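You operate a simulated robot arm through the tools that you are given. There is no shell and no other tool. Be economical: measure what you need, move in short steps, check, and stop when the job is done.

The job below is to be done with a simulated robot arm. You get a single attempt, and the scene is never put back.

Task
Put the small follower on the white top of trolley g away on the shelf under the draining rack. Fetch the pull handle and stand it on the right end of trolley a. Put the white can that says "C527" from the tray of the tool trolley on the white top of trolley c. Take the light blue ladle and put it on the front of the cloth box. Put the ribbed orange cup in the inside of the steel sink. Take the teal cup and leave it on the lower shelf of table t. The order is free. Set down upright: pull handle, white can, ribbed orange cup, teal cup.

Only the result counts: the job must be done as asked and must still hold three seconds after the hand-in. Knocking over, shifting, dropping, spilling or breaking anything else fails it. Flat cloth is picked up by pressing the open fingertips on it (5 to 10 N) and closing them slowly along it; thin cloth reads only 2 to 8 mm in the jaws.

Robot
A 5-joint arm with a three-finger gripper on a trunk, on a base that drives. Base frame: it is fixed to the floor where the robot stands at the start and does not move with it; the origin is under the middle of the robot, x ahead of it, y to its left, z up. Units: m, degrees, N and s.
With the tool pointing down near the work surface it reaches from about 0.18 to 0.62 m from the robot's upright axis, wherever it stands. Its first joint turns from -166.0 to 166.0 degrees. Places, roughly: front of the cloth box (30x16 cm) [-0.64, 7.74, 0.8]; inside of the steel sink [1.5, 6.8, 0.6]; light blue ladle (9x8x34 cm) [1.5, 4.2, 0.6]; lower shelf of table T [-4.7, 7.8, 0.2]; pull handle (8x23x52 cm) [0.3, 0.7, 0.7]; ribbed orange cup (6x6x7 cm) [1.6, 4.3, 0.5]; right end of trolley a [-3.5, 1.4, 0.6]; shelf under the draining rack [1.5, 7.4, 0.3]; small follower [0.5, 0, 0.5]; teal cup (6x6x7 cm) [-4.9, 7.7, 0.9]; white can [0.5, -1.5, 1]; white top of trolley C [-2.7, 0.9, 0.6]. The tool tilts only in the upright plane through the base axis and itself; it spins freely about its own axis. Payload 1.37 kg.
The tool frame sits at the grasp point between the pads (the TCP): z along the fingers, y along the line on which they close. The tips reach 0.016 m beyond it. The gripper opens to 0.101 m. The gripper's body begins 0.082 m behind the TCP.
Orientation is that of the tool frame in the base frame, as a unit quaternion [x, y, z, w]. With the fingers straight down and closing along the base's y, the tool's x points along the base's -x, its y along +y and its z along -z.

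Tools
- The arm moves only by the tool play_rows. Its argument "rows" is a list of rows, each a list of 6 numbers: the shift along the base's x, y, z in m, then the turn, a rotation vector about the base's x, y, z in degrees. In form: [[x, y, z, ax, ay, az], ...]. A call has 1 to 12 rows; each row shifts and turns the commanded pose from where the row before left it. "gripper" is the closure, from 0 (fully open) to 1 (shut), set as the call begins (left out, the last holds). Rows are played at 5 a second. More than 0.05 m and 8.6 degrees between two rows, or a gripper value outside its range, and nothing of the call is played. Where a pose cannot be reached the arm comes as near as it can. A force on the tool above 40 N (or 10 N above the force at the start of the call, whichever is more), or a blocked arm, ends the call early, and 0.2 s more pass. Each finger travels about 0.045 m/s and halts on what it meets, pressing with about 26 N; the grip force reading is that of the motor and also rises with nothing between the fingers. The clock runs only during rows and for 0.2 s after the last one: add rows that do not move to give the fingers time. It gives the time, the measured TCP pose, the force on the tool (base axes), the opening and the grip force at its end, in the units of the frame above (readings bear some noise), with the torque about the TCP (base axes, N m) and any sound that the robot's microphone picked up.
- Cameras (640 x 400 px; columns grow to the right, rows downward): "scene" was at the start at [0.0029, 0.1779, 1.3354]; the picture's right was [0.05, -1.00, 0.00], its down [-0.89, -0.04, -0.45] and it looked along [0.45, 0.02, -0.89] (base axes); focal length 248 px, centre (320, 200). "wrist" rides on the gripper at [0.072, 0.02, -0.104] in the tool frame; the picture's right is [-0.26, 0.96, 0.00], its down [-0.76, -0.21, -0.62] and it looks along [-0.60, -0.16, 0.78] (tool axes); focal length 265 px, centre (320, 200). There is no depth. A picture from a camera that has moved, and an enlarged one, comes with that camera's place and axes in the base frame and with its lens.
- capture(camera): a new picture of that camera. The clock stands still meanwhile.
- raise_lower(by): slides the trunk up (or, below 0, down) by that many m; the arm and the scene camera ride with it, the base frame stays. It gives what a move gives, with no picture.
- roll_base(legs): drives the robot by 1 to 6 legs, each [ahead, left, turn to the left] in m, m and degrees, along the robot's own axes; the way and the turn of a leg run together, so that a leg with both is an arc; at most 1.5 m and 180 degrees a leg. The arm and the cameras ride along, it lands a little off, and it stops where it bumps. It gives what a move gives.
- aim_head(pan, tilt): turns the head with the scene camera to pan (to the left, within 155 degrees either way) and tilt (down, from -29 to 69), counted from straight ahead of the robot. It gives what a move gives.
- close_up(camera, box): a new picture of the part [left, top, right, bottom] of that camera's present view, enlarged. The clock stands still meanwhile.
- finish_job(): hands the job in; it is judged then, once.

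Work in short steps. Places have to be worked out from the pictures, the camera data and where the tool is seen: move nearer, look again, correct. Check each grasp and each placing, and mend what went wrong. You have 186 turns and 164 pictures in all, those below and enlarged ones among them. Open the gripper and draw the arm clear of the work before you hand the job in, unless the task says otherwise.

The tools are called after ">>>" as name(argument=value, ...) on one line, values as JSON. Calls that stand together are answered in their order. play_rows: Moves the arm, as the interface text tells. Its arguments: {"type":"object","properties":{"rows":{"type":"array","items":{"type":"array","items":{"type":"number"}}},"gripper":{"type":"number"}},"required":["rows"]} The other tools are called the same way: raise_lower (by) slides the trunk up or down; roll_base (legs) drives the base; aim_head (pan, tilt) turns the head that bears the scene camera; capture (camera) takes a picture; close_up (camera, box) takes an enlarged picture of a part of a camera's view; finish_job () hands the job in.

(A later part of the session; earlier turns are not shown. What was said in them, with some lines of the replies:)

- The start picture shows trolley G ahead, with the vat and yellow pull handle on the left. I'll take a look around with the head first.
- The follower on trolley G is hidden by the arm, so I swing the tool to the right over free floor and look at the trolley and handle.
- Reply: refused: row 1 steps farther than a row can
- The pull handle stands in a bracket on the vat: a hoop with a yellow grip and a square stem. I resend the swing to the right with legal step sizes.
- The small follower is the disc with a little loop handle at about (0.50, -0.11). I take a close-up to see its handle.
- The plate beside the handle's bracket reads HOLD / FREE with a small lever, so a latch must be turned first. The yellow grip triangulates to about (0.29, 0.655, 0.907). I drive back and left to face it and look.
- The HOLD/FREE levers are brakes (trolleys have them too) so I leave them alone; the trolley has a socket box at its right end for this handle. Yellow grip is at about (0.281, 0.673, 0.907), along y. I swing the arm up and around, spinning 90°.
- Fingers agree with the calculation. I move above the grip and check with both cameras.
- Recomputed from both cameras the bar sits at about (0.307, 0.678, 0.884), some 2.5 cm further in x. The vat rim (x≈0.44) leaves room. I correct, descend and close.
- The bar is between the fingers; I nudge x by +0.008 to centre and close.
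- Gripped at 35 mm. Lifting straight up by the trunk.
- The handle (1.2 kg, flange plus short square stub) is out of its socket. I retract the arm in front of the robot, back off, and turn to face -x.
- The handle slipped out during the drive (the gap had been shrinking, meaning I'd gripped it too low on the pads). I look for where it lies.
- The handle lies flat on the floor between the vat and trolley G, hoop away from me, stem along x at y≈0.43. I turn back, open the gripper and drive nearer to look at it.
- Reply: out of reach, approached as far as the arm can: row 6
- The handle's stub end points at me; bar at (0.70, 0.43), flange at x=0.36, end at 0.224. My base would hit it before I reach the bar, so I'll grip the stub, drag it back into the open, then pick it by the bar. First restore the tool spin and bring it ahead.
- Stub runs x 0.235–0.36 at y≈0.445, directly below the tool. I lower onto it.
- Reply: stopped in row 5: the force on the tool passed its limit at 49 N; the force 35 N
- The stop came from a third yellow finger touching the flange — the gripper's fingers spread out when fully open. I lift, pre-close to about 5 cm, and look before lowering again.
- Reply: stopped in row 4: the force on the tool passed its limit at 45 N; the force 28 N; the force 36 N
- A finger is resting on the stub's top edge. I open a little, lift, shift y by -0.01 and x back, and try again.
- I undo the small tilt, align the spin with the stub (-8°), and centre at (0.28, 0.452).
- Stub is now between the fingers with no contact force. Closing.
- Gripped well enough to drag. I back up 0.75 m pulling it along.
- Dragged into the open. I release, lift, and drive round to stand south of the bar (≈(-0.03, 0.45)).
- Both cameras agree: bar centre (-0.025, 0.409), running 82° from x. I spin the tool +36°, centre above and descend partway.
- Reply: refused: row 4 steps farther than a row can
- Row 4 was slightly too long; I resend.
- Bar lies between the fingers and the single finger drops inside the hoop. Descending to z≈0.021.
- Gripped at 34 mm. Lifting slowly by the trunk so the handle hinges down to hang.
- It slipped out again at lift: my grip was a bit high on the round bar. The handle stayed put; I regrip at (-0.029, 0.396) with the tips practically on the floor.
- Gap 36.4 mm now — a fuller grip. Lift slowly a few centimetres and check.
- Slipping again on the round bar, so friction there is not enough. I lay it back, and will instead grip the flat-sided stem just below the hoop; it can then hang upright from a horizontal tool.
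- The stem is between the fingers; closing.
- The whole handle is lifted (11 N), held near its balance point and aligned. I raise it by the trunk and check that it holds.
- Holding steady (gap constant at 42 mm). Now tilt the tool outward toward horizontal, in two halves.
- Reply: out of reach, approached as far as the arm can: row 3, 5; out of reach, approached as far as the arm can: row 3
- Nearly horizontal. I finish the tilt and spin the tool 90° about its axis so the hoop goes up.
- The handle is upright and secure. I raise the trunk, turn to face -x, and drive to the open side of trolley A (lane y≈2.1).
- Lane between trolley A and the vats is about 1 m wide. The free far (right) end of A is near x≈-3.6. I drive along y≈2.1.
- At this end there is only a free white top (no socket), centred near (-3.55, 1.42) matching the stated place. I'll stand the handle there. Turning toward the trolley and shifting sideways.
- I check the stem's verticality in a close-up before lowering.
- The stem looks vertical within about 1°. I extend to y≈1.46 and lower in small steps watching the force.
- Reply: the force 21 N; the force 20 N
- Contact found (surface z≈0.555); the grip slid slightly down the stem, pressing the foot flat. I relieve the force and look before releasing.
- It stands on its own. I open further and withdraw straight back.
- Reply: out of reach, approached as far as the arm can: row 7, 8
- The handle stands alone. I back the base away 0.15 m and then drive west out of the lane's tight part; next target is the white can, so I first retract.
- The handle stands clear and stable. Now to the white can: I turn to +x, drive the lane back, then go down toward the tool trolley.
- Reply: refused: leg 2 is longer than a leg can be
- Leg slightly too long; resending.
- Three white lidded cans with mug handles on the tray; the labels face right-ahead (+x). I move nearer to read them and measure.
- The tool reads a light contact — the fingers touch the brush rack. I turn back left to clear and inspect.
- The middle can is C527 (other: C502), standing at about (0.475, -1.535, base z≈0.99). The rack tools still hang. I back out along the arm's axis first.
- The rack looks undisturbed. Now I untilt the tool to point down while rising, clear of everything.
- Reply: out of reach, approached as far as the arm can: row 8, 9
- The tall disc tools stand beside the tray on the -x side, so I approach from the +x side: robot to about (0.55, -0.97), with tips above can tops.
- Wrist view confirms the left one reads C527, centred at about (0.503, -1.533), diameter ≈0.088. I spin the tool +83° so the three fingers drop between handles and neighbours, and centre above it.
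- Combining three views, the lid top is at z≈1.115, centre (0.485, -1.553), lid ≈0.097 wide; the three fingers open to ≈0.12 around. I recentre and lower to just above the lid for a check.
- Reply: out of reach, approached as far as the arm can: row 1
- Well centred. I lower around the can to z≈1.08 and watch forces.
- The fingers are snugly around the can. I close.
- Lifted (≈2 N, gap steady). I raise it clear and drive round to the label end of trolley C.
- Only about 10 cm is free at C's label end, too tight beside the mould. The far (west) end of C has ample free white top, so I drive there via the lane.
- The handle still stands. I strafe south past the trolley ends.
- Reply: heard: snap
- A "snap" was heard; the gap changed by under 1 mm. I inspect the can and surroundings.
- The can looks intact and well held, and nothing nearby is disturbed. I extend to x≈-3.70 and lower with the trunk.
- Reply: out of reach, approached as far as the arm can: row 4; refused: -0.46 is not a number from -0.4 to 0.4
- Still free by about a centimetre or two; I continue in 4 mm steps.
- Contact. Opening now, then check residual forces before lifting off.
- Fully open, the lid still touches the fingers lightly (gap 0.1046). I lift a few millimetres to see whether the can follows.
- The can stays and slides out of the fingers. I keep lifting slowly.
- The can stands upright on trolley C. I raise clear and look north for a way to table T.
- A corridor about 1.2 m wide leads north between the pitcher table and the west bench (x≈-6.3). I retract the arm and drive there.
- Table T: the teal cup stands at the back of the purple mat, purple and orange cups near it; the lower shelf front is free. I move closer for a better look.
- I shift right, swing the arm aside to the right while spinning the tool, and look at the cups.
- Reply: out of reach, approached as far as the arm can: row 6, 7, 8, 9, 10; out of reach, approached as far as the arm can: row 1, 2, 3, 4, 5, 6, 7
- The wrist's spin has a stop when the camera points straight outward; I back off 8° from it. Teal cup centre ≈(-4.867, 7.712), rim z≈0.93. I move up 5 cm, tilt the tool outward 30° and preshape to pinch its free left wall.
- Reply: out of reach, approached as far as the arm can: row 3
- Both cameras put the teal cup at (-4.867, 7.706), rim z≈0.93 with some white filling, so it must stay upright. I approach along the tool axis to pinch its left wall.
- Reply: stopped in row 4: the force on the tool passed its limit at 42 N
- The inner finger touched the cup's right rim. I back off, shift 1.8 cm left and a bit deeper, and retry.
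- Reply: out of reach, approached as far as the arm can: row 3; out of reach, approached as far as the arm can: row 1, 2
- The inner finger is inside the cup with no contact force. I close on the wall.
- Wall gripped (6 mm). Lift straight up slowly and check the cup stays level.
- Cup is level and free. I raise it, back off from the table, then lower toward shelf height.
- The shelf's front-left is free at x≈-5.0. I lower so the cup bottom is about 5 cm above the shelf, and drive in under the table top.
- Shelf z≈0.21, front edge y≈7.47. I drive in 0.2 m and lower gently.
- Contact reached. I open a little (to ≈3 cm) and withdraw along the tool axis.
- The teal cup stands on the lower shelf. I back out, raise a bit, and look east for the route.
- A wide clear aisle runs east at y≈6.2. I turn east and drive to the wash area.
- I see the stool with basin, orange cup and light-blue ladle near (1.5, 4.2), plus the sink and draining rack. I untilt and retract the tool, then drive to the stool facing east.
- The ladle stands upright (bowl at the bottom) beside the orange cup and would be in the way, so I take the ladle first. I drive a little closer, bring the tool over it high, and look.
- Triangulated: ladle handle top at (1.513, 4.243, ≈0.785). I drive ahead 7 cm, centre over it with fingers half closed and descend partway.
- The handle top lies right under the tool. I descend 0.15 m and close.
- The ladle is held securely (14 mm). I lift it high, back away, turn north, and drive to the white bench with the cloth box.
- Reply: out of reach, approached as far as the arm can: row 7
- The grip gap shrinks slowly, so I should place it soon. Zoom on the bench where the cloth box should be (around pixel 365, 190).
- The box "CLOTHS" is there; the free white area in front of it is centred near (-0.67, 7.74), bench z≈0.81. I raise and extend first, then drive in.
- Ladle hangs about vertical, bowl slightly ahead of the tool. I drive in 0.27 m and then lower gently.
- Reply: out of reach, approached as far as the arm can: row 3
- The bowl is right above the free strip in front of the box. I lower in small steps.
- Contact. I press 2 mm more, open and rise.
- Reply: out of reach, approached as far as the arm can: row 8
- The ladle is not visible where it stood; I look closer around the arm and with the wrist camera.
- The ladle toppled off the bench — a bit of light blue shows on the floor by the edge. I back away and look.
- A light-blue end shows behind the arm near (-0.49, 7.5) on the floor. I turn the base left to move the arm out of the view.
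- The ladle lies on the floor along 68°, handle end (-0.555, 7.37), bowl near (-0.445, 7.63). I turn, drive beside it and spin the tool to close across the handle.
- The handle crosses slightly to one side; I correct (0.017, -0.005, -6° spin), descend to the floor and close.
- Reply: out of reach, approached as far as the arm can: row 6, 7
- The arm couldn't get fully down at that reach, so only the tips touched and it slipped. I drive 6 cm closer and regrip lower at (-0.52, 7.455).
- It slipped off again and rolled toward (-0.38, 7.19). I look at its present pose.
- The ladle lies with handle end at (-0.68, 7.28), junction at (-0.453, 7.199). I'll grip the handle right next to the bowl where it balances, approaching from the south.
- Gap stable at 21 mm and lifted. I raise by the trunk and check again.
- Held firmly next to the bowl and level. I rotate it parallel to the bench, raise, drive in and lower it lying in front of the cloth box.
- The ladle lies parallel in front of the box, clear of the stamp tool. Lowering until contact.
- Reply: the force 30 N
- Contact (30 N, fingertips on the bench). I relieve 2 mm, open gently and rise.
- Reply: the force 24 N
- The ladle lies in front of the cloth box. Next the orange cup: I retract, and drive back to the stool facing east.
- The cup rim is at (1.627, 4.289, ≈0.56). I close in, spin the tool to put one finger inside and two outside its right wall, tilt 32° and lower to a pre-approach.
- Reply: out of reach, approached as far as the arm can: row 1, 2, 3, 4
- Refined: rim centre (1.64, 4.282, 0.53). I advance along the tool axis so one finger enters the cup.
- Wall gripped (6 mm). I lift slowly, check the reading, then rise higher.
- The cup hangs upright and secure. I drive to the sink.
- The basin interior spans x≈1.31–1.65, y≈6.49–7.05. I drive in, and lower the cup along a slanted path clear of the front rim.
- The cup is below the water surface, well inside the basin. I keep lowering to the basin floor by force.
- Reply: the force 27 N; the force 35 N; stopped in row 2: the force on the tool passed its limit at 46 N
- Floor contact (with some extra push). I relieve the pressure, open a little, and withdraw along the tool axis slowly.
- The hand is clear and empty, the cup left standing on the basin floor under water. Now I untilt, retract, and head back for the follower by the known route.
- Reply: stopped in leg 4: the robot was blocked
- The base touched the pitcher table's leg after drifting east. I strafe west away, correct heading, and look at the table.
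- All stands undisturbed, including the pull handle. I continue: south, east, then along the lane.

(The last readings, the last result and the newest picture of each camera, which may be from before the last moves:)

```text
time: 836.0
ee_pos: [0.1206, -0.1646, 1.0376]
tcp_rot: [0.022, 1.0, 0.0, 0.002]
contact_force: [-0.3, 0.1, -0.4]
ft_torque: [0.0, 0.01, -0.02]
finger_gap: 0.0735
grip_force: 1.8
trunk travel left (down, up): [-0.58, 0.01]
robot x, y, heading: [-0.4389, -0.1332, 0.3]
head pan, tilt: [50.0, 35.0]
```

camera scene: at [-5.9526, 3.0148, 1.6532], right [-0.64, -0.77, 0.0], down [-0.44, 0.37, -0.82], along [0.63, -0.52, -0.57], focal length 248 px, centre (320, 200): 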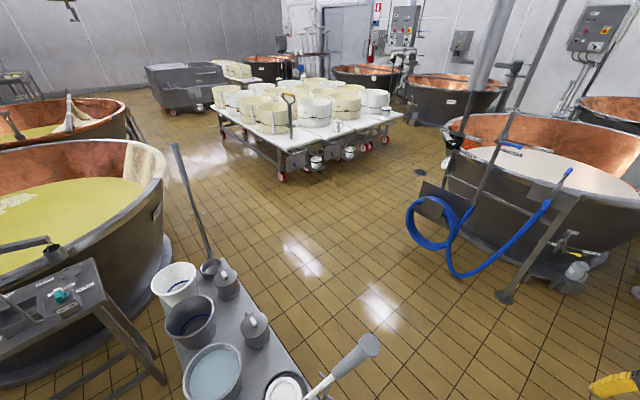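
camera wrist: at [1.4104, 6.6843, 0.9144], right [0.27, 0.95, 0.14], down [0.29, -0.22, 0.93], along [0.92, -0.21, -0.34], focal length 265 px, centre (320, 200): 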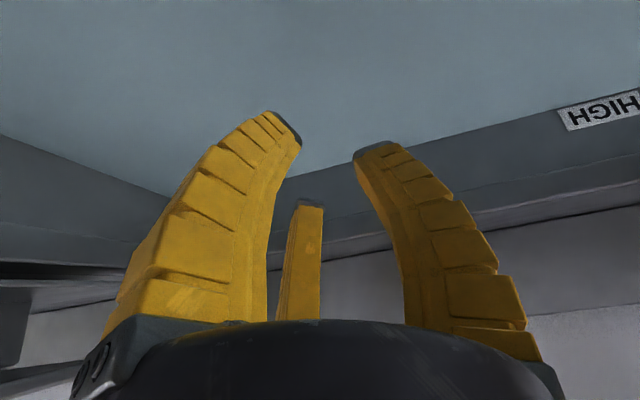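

I approach trolley G, align the tool across the follower's handle and lower for a wrist check.

>>> roll_base(legs=[[0.41, 0.02, 0]])

>>> play_rows(rows=[[-0.015, 0.01, 0, 0, 0, 6], [-0.015, 0.01, 0, 0, 0, 6], [0, 0.005, 0, 0, 0, 0], [0, 0, 0, 0, 0, 0]])

>>> raise_lower(by=-0.3)

>>> capture(camera="wrist")

```text
time: 838.6
ee_pos: [0.5292, -0.1437, 1.0369]
tcp_rot: [0.021, 1.0, 0.0, 0.001]
contact_force: [-0.6, 0.0, -0.3]
ft_torque: [0.0, 0.03, 0.0]
finger_gap: 0.0735
grip_force: 2.4
trunk travel left (down, up): [-0.58, 0.01]
robot x, y, heading: [-0.0331, -0.1153, -0.0]
head pan, tilt: [50.0, 35.0]
```

```text
time: 839.6
ee_pos: [0.4988, -0.118, 1.0361]
tcp_rot: [-0.083, 0.997, 0.0, 0.002]
contact_force: [0.0, 0.4, -0.1]
ft_torque: [-0.01, 0.01, 0.05]
finger_gap: 0.0733
grip_force: 2.3
trunk travel left (down, up): [-0.58, 0.01]
robot x, y, heading: [-0.0317, -0.1165, 0.2]
head pan, tilt: [50.0, 35.0]
```

```text
time: 842.6
ee_pos: [0.4986, -0.1193, 0.7377]
tcp_rot: [-0.083, 0.997, 0.001, 0.003]
contact_force: [0.0, 0.1, 0.8]
ft_torque: [-0.05, 0.01, 0.0]
finger_gap: 0.0733
grip_force: 2.2
trunk travel left (down, up): [-0.28, 0.31]
robot x, y, heading: [-0.0347, -0.1135, 0.1]
head pan, tilt: [50.0, 35.0]
```

```text
4 pictures are left
camera wrist: at [0.4235, -0.1113, 0.8408], right [0.1, 0.99, 0.0], down [0.78, -0.08, 0.62], along [0.62, -0.06, -0.78], focal length 265 px, centre (320, 200)
```

wrist: 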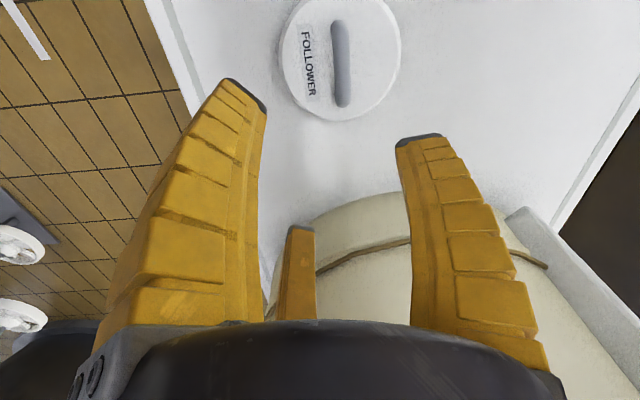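

The handle bar lies along x, centred (0.475, -0.099). I undo 9.5° of spin, centre, and descend until the tips nearly touch the disc.

>>> play_rows(rows=[[-0.012, 0.01, 0, 0, 0, -5], [-0.012, 0.01, 0, 0, 0, -4.5], [0, 0, -0.045, 0, 0, 0], [0, 0, -0.045, 0, 0, 0], [0, 0, -0.02, 0, 0, 0], [0, 0, -0.012, 0, 0, 0], [0, 0, 0, 0, 0, 0]], gripper=0.45)

>>> play_rows(rows=[[0, 0, -0.006, 0, 0, 0], [0, 0, -0.005, 0, 0, 0], [0, 0, 0, 0, 0, 0]])

>>> play_rows(rows=[[0, 0, -0.005, 0, 0, 0], [0, 0, -0.004, 0, 0, 0], [0, 0, 0, 0, 0, 0]])

```text
time: 844.2
ee_pos: [0.4748, -0.0996, 0.6155]
tcp_rot: [-0.001, 1.0, 0.0, 0.002]
contact_force: [-0.2, -0.7, 0.5]
ft_torque: [-0.01, 0.01, -0.01]
finger_gap: 0.0595
grip_force: 2.4
trunk travel left (down, up): [-0.28, 0.31]
robot x, y, heading: [-0.0339, -0.1132, 0.1]
head pan, tilt: [50.0, 35.0]
```

```text
time: 845.0
ee_pos: [0.475, -0.0992, 0.6051]
tcp_rot: [0.0, 1.0, 0.0, 0.002]
contact_force: [-0.1, -0.1, 0.7]
ft_torque: [-0.03, -0.01, 0.0]
finger_gap: 0.0591
grip_force: 2.7
trunk travel left (down, up): [-0.28, 0.31]
robot x, y, heading: [-0.034, -0.1144, -0.0]
head pan, tilt: [50.0, 35.0]
```

```text
time: 845.8
ee_pos: [0.4754, -0.0997, 0.5961]
tcp_rot: [0.0, 1.0, 0.0, 0.002]
contact_force: [0.0, 0.4, 0.0]
ft_torque: [-0.03, 0.01, 0.0]
finger_gap: 0.0591
grip_force: 2.8
trunk travel left (down, up): [-0.28, 0.31]
robot x, y, heading: [-0.0321, -0.1178, -0.1]
head pan, tilt: [50.0, 35.0]
```

>>> play_rows(rows=[[0, 0, -0.004, 0, 0, 0], [0, 0, -0.004, 0, 0, 0], [0, 0, 0, 0, 0, 0]])

>>> play_rows(rows=[[0, 0, -0.004, 0, 0, 0], [0, 0, -0.003, 0, 0, 0], [0, 0, 0, 0, 0, 0]])

>>> play_rows(rows=[[0, 0, 0, 0, 0, 0], [0, 0, 0, 0, 0, 0], [0, 0, 0, 0, 0, 0], [0, 0, 0, 0, 0, 0], [0, 0, 0, 0, 0, 0], [0, 0, 0, 0, 0, 0]], gripper=1)

```text
time: 846.6
ee_pos: [0.4754, -0.099, 0.5874]
tcp_rot: [-0.001, 1.0, 0.0, 0.002]
contact_force: [0.3, -0.5, -0.3]
ft_torque: [0.01, 0.01, 0.01]
finger_gap: 0.0593
grip_force: 2.7
trunk travel left (down, up): [-0.28, 0.31]
robot x, y, heading: [-0.0303, -0.1157, -0.1]
head pan, tilt: [50.0, 35.0]
```

```text
time: 847.4
ee_pos: [0.474, -0.0989, 0.5815]
tcp_rot: [0.0, 1.0, 0.0, 0.003]
contact_force: [-2.4, 0.3, 13.7]
ft_torque: [-0.01, 0.12, 0.03]
finger_gap: 0.0577
grip_force: 3.7
trunk travel left (down, up): [-0.28, 0.31]
robot x, y, heading: [-0.0324, -0.1138, 0.1]
head pan, tilt: [50.0, 35.0]
```

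```text
time: 848.8
ee_pos: [0.4743, -0.0987, 0.5812]
tcp_rot: [-0.001, 1.0, 0.0, 0.002]
contact_force: [1.0, 2.1, 1.6]
ft_torque: [-0.23, 0.0, 0.04]
finger_gap: 0.006
grip_force: 25.3
trunk travel left (down, up): [-0.28, 0.31]
robot x, y, heading: [-0.0288, -0.1153, -0.3]
head pan, tilt: [50.0, 35.0]
```

Gap 6 mm — fingers closed on/under the loop. Lift and check the load.

>>> play_rows(rows=[[0, 0, 0.01, 0, 0, 0], [0, 0, 0.015, 0, 0, 0], [0, 0, 0.02, 0, 0, 0], [0, 0, 0.03, 0, 0, 0], [0, 0, 0.03, 0, 0, 0], [0, 0, 0, 0, 0, 0]])

>>> raise_lower(by=0.3)

>>> capture(camera="wrist")

```text
time: 850.2
ee_pos: [0.4747, -0.1004, 0.6861]
tcp_rot: [-0.001, 1.0, 0.0, 0.002]
contact_force: [-0.6, 0.5, -1.5]
ft_torque: [-0.01, 0.0, -0.02]
finger_gap: 0.006
grip_force: 26.4
trunk travel left (down, up): [-0.28, 0.31]
robot x, y, heading: [-0.0358, -0.1156, 0.0]
head pan, tilt: [50.0, 35.0]
```

```text
time: 853.2
ee_pos: [0.4746, -0.0989, 0.9852]
tcp_rot: [-0.001, 1.0, 0.0, 0.002]
contact_force: [0.8, -0.7, -1.5]
ft_torque: [-0.05, -0.02, -0.01]
finger_gap: 0.0061
grip_force: 26.1
trunk travel left (down, up): [-0.58, 0.01]
robot x, y, heading: [-0.0327, -0.1141, -0.0]
head pan, tilt: [50.0, 35.0]
```

```text
3 pictures are left
camera wrist: at [0.4021, -0.08, 1.09], right [0.26, 0.96, 0.0], down [0.75, -0.21, 0.62], along [0.6, -0.16, -0.78], focal length 265 px, centre (320, 200)
```

wrist: 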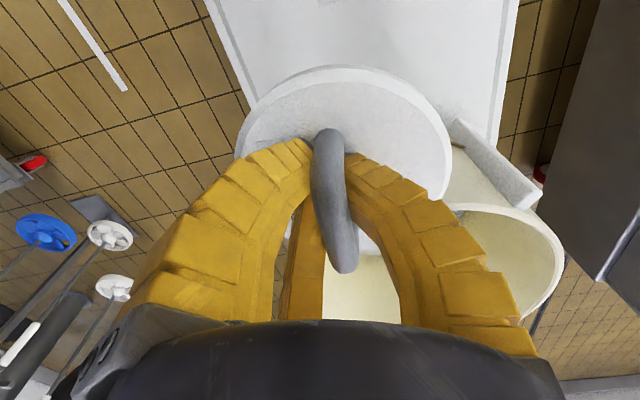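

The follower is caged securely by its loop. I drive back along the same route: lane, west corridor, north aisle.

>>> roll_base(legs=[[-0.38, 0, 0], [0, 0, 90], [1.1, 0, 0], [1.09, 0, 0], [0, 0, 90], [1.4, 0, 0]])

```text
time: 880.3
ee_pos: [-2.3704, 2.0173, 0.9873]
tcp_rot: [1.0, 0.011, -0.003, 0.0]
contact_force: [-0.6, 0.4, -1.4]
ft_torque: [0.01, -0.03, 0.0]
finger_gap: 0.0058
grip_force: 25.7
trunk travel left (down, up): [-0.58, 0.01]
robot x, y, heading: [-1.8636, 2.045, -178.7]
head pan, tilt: [50.0, 35.0]
```

>>> roll_base(legs=[[1.4, -0.05, -1.3], [1.18, 0, 0], [0, 0, -90], [-0.2, 1.2, 0], [0, 0.5, 0]])

```text
time: 904.8
ee_pos: [-6.1432, 2.3574, 0.9863]
tcp_rot: [0.718, -0.696, -0.001, -0.001]
contact_force: [-0.1, -0.1, -1.0]
ft_torque: [0.02, -0.02, -0.02]
finger_gap: 0.0061
grip_force: 25.6
trunk travel left (down, up): [-0.58, 0.01]
robot x, y, heading: [-6.1148, 1.8533, 91.6]
head pan, tilt: [50.0, 35.0]
```

>>> roll_base(legs=[[0, 0.06, -1.2], [1.45, 0, 0], [1.45, 0, 0], [1.45, 0, 0], [0, 0, -90.4], [1.4, 0.0, 0]])

```text
time: 936.9
ee_pos: [-4.13, 6.159, 0.9872]
tcp_rot: [0.015, 1.0, -0.001, 0.001]
contact_force: [-0.3, 1.3, -1.2]
ft_torque: [0.0, 0.0, 0.02]
finger_gap: 0.006
grip_force: 26.2
trunk travel left (down, up): [-0.58, 0.01]
robot x, y, heading: [-4.6399, 6.1585, -1.7]
head pan, tilt: [50.0, 35.0]
```

>>> roll_base(legs=[[1.45, 0.1, 1.7], [1.45, 0, 0], [1.45, 0, 0], [0.66, 0, 0], [0, 1.15, 0]])

>>> aim_head(pan=3, tilt=42)

>>> capture(camera="scene")

```text
time: 966.6
ee_pos: [0.9051, 7.3939, 0.9856]
tcp_rot: [-0.009, 1.0, 0.0, 0.002]
contact_force: [0.3, 0.8, -0.5]
ft_torque: [-0.01, 0.04, -0.04]
finger_gap: 0.0063
grip_force: 26.6
trunk travel left (down, up): [-0.58, 0.01]
robot x, y, heading: [0.3927, 7.3701, 0.5]
head pan, tilt: [50.0, 35.0]
```

```text
time: 967.8
ee_pos: [0.9061, 7.3946, 0.9854]
tcp_rot: [-0.008, 1.0, 0.001, 0.002]
contact_force: [-0.1, -0.1, -1.1]
ft_torque: [0.0, 0.01, -0.01]
finger_gap: 0.0059
grip_force: 25.9
trunk travel left (down, up): [-0.58, 0.01]
robot x, y, heading: [0.3978, 7.3678, 0.9]
head pan, tilt: [3.0, 42.0]
```

```text
2 pictures are left
camera scene: at [0.4174, 7.5497, 1.6427], right [0.07, -1.0, 0.0], down [-0.67, -0.05, -0.74], along [0.74, 0.05, -0.67], focal length 248 px, centre (320, 200)
```

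scene: 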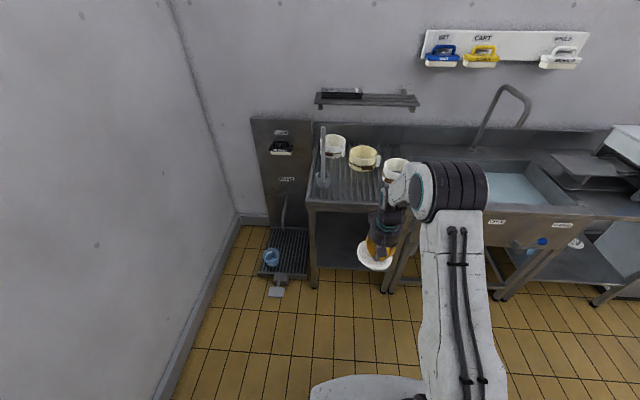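

Rack table: legs at y 7.13 and 7.66, front x≈1.31, shelf z≈0.26, centred with my tool (y≈7.39). I lower the follower in front, then drive in under the rack.

>>> raise_lower(by=-0.4)

>>> raise_lower(by=-0.17)

>>> play_rows(rows=[[0, 0, -0.02, 0, 0, 0], [0, 0, -0.02, 0, 0, 0], [0, 0, -0.015, 0, 0, 0], [0, 0, 0, 0, 0, 0]])

>>> roll_base(legs=[[0.3, 0, 0]])

>>> capture(camera="scene")

```text
time: 971.6
ee_pos: [0.9042, 7.3936, 0.5863]
tcp_rot: [-0.008, 1.0, 0.0, 0.002]
contact_force: [-0.9, 0.2, -1.5]
ft_torque: [0.0, 0.04, -0.02]
finger_gap: 0.006
grip_force: 25.6
trunk travel left (down, up): [-0.18, 0.41]
robot x, y, heading: [0.3925, 7.3695, 1.0]
head pan, tilt: [3.0, 42.0]
```

```text
time: 973.5
ee_pos: [0.904, 7.3935, 0.4167]
tcp_rot: [-0.008, 1.0, 0.0, 0.001]
contact_force: [0.2, 0.1, -0.9]
ft_torque: [-0.03, 0.04, 0.0]
finger_gap: 0.0062
grip_force: 26.2
trunk travel left (down, up): [-0.01, 0.58]
robot x, y, heading: [0.3982, 7.3713, 0.7]
head pan, tilt: [3.0, 42.0]
```

```text
time: 974.5
ee_pos: [0.9016, 7.3944, 0.3609]
tcp_rot: [-0.008, 1.0, 0.0, 0.002]
contact_force: [0.1, 0.0, -1.4]
ft_torque: [-0.01, 0.01, 0.03]
finger_gap: 0.0059
grip_force: 25.8
trunk travel left (down, up): [-0.01, 0.58]
robot x, y, heading: [0.395, 7.3686, 0.8]
head pan, tilt: [3.0, 42.0]
```

```text
time: 976.6
ee_pos: [1.2052, 7.399, 0.3606]
tcp_rot: [-0.008, 1.0, 0.0, 0.002]
contact_force: [1.8, -0.1, -0.6]
ft_torque: [0.04, 0.04, 0.02]
finger_gap: 0.0059
grip_force: 25.6
trunk travel left (down, up): [-0.01, 0.58]
robot x, y, heading: [0.695, 7.3777, 0.7]
head pan, tilt: [3.0, 42.0]
```

```text
1 pictures are left
camera scene: at [0.7188, 7.5544, 1.0727], right [0.07, -1.0, 0.0], down [-0.67, -0.05, -0.74], along [0.74, 0.05, -0.67], focal length 248 px, centre (320, 200)
```

scene: 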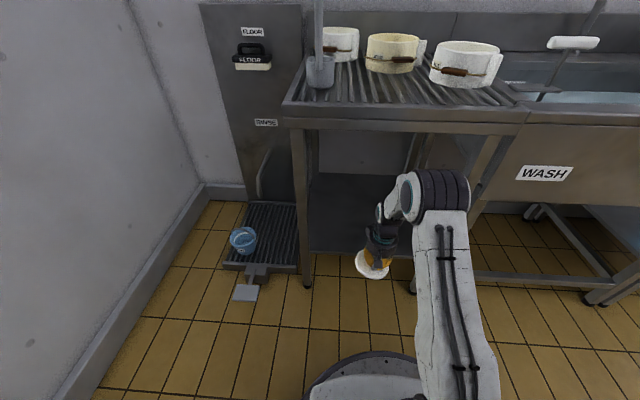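

Clear, but the elbow would pass only ~2 cm under the rack's front edge, so I lower and extend the arm a bit before driving in.

>>> play_rows(rows=[[0.015, 0, -0.02, 0, 0, 0], [0.015, 0, -0.02, 0, 0, 0], [0.01, 0, 0, 0, 0, 0], [0, 0, 0, 0, 0, 0]])

>>> roll_base(legs=[[0.1, 0, 0]])

>>> roll_base(legs=[[0.08, 0, 0]])

```text
time: 977.6
ee_pos: [1.2453, 7.3988, 0.3217]
tcp_rot: [-0.008, 1.0, 0.0, 0.001]
contact_force: [0.2, -0.3, -0.9]
ft_torque: [-0.02, 0.03, 0.01]
finger_gap: 0.0058
grip_force: 26.4
trunk travel left (down, up): [-0.01, 0.58]
robot x, y, heading: [0.701, 7.3765, 1.1]
head pan, tilt: [3.0, 42.0]
```

```text
time: 978.7
ee_pos: [1.3456, 7.3988, 0.3215]
tcp_rot: [-0.008, 1.0, -0.001, 0.002]
contact_force: [0.7, -0.4, -1.9]
ft_torque: [-0.04, 0.0, -0.03]
finger_gap: 0.006
grip_force: 26.1
trunk travel left (down, up): [-0.01, 0.58]
robot x, y, heading: [0.7964, 7.3756, 0.8]
head pan, tilt: [3.0, 42.0]
```

```text
time: 979.8
ee_pos: [1.4258, 7.4008, 0.321]
tcp_rot: [-0.008, 1.0, 0.0, 0.002]
contact_force: [0.3, -0.2, -1.4]
ft_torque: [-0.02, 0.0, -0.02]
finger_gap: 0.0061
grip_force: 26.5
trunk travel left (down, up): [-0.01, 0.58]
robot x, y, heading: [0.878, 7.3816, 0.8]
head pan, tilt: [3.0, 42.0]
```

No contact; the follower is over the shelf at (1.426, 7.40). I lower it gently.

>>> play_rows(rows=[[0, 0, -0.01, 0, 0, 0], [0, 0, -0.008, 0, 0, 0], [0, 0, -0.006, 0, 0, 0], [0, 0, 0, 0, 0, 0]])

>>> play_rows(rows=[[0, 0, -0.005, 0, 0, 0], [0, 0, -0.004, 0, 0, 0], [0, 0, 0, 0, 0, 0]])

>>> play_rows(rows=[[0, 0, -0.005, 0, 0, 0], [0, 0, -0.004, 0, 0, 0], [0, 0, 0, 0, 0, 0]])

```text
time: 980.6
ee_pos: [1.4293, 7.4025, 0.3063]
tcp_rot: [-0.009, 1.0, 0.0, 0.007]
contact_force: [-5.3, 2.1, 25.6]
ft_torque: [-0.15, 0.18, -0.05]
finger_gap: 0.006
grip_force: 25.6
trunk travel left (down, up): [-0.01, 0.58]
robot x, y, heading: [0.8806, 7.3797, 0.8]
head pan, tilt: [3.0, 42.0]
stopped in row 4: the force on the tool passed its limit at 45 N (the readings are from after the stop); the commanded pose is now the measured one
```

```text
time: 981.0
ee_pos: [1.4309, 7.4018, 0.3065]
tcp_rot: [-0.009, 1.0, 0.0, 0.01]
contact_force: [-5.6, 1.1, 23.9]
ft_torque: [-0.13, 0.16, -0.01]
finger_gap: 0.0061
grip_force: 25.4
trunk travel left (down, up): [-0.01, 0.58]
robot x, y, heading: [0.8797, 7.377, 0.6]
head pan, tilt: [3.0, 42.0]
stopped in row 1: the force on the tool passed its limit at 46 N (the readings are from after the stop); the commanded pose is now the measured one
```

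```text
time: 981.3
ee_pos: [1.4308, 7.402, 0.3082]
tcp_rot: [-0.009, 1.0, 0.0, 0.011]
contact_force: [-4.1, -0.6, 22.9]
ft_torque: [-0.15, 0.11, 0.0]
finger_gap: 0.0061
grip_force: 26.5
trunk travel left (down, up): [-0.01, 0.58]
robot x, y, heading: [0.8781, 7.3759, 0.8]
head pan, tilt: [3.0, 42.0]
stopped in row 1: the force on the tool passed its limit at 45 N (the readings are from after the stop); the commanded pose is now the measured one
```

Contact at z≈0.306 (disc on the shelf). I relieve, open, lift about 5 cm and back out.

>>> play_rows(rows=[[0, 0, 0.003, 0, 0, 0], [0, 0, 0, 0, 0, 0]])

>>> play_rows(rows=[[0, 0, 0, 0, 0, 0], [0, 0, 0, 0, 0, 0], [0, 0, 0, 0, 0, 0], [0, 0, 0, 0, 0, 0], [0, 0, 0.01, 0, 0, 0], [0, 0, 0.015, 0, 0, 0], [0, 0, 0.015, 0, 0, 0], [0, 0, 0.015, 0, 0, 0], [0, 0, 0, 0, 0, 0]], gripper=0.4)

>>> roll_base(legs=[[-0.5, 0, 0]])

>>> capture(camera="scene")

```text
time: 981.9
ee_pos: [1.4316, 7.4019, 0.3069]
tcp_rot: [-0.008, 1.0, 0.0, 0.012]
contact_force: [3.3, -2.0, 15.3]
ft_torque: [-0.19, -0.06, 0.03]
finger_gap: 0.0061
grip_force: 25.8
trunk travel left (down, up): [-0.01, 0.58]
robot x, y, heading: [0.8761, 7.3746, 0.7]
head pan, tilt: [3.0, 42.0]
```

```text
time: 983.9
ee_pos: [1.4232, 7.4026, 0.3586]
tcp_rot: [-0.008, 1.0, -0.001, 0.008]
contact_force: [-0.6, 0.7, 0.2]
ft_torque: [0.02, 0.01, 0.03]
finger_gap: 0.0641
grip_force: 2.6
trunk travel left (down, up): [-0.01, 0.58]
robot x, y, heading: [0.8728, 7.3762, 0.7]
head pan, tilt: [3.0, 42.0]
```

```text
time: 986.9
ee_pos: [0.933, 7.393, 0.3619]
tcp_rot: [-0.006, 1.0, 0.0, 0.009]
contact_force: [0.2, -0.2, -0.6]
ft_torque: [-0.02, 0.01, 0.03]
finger_gap: 0.0642
grip_force: 2.6
trunk travel left (down, up): [-0.01, 0.58]
robot x, y, heading: [0.3834, 7.3699, 0.7]
head pan, tilt: [3.0, 42.0]
```

```text
0 pictures are left
camera scene: at [0.4021, 7.5508, 1.0727], right [0.06, -1.0, 0.0], down [-0.67, -0.04, -0.74], along [0.74, 0.05, -0.67], focal length 248 px, centre (320, 200)
```

scene: 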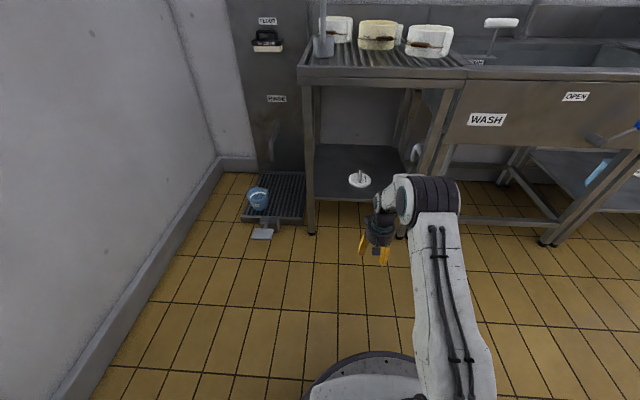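

The follower lies on the shelf under the draining rack, the gripper is open and the arm is clear. Handing in.

>>> finish_job()

```text
The job is handed in.
```

I placed all six items and handed the job in, but there were drops and contacts along the way, and I could not see the orange cup where it ended up.

- **Pull handle:** it stands upright on the free right end of trolley a. I dropped it once on the floor near the vat, and it slipped from the grip again on a later lift.
- **White can C527:** it stands upright on the white top of trolley c, at the far end. A "snap" was heard while I was carrying it; close-ups showed no clear damage.
- **Light blue ladle:** it lies on the bench in front of the cloth box. I first stood it there and it fell to the floor. It slipped from the grip twice more before I laid it down flat.
- **Ribbed orange cup:** I set it on the sink floor, but the water is opaque, so I could not check that it is upright. I pushed harder than needed when setting it down.
- **Teal cup:** it stands upright on the lower shelf of table t.
- **Small follower:** it lies on the shelf under the draining rack.

Two other contacts happened: the gripper lightly touched the brush rack, and the base bumped a leg of the pitcher table. Nothing looked moved or knocked over in either place afterwards.
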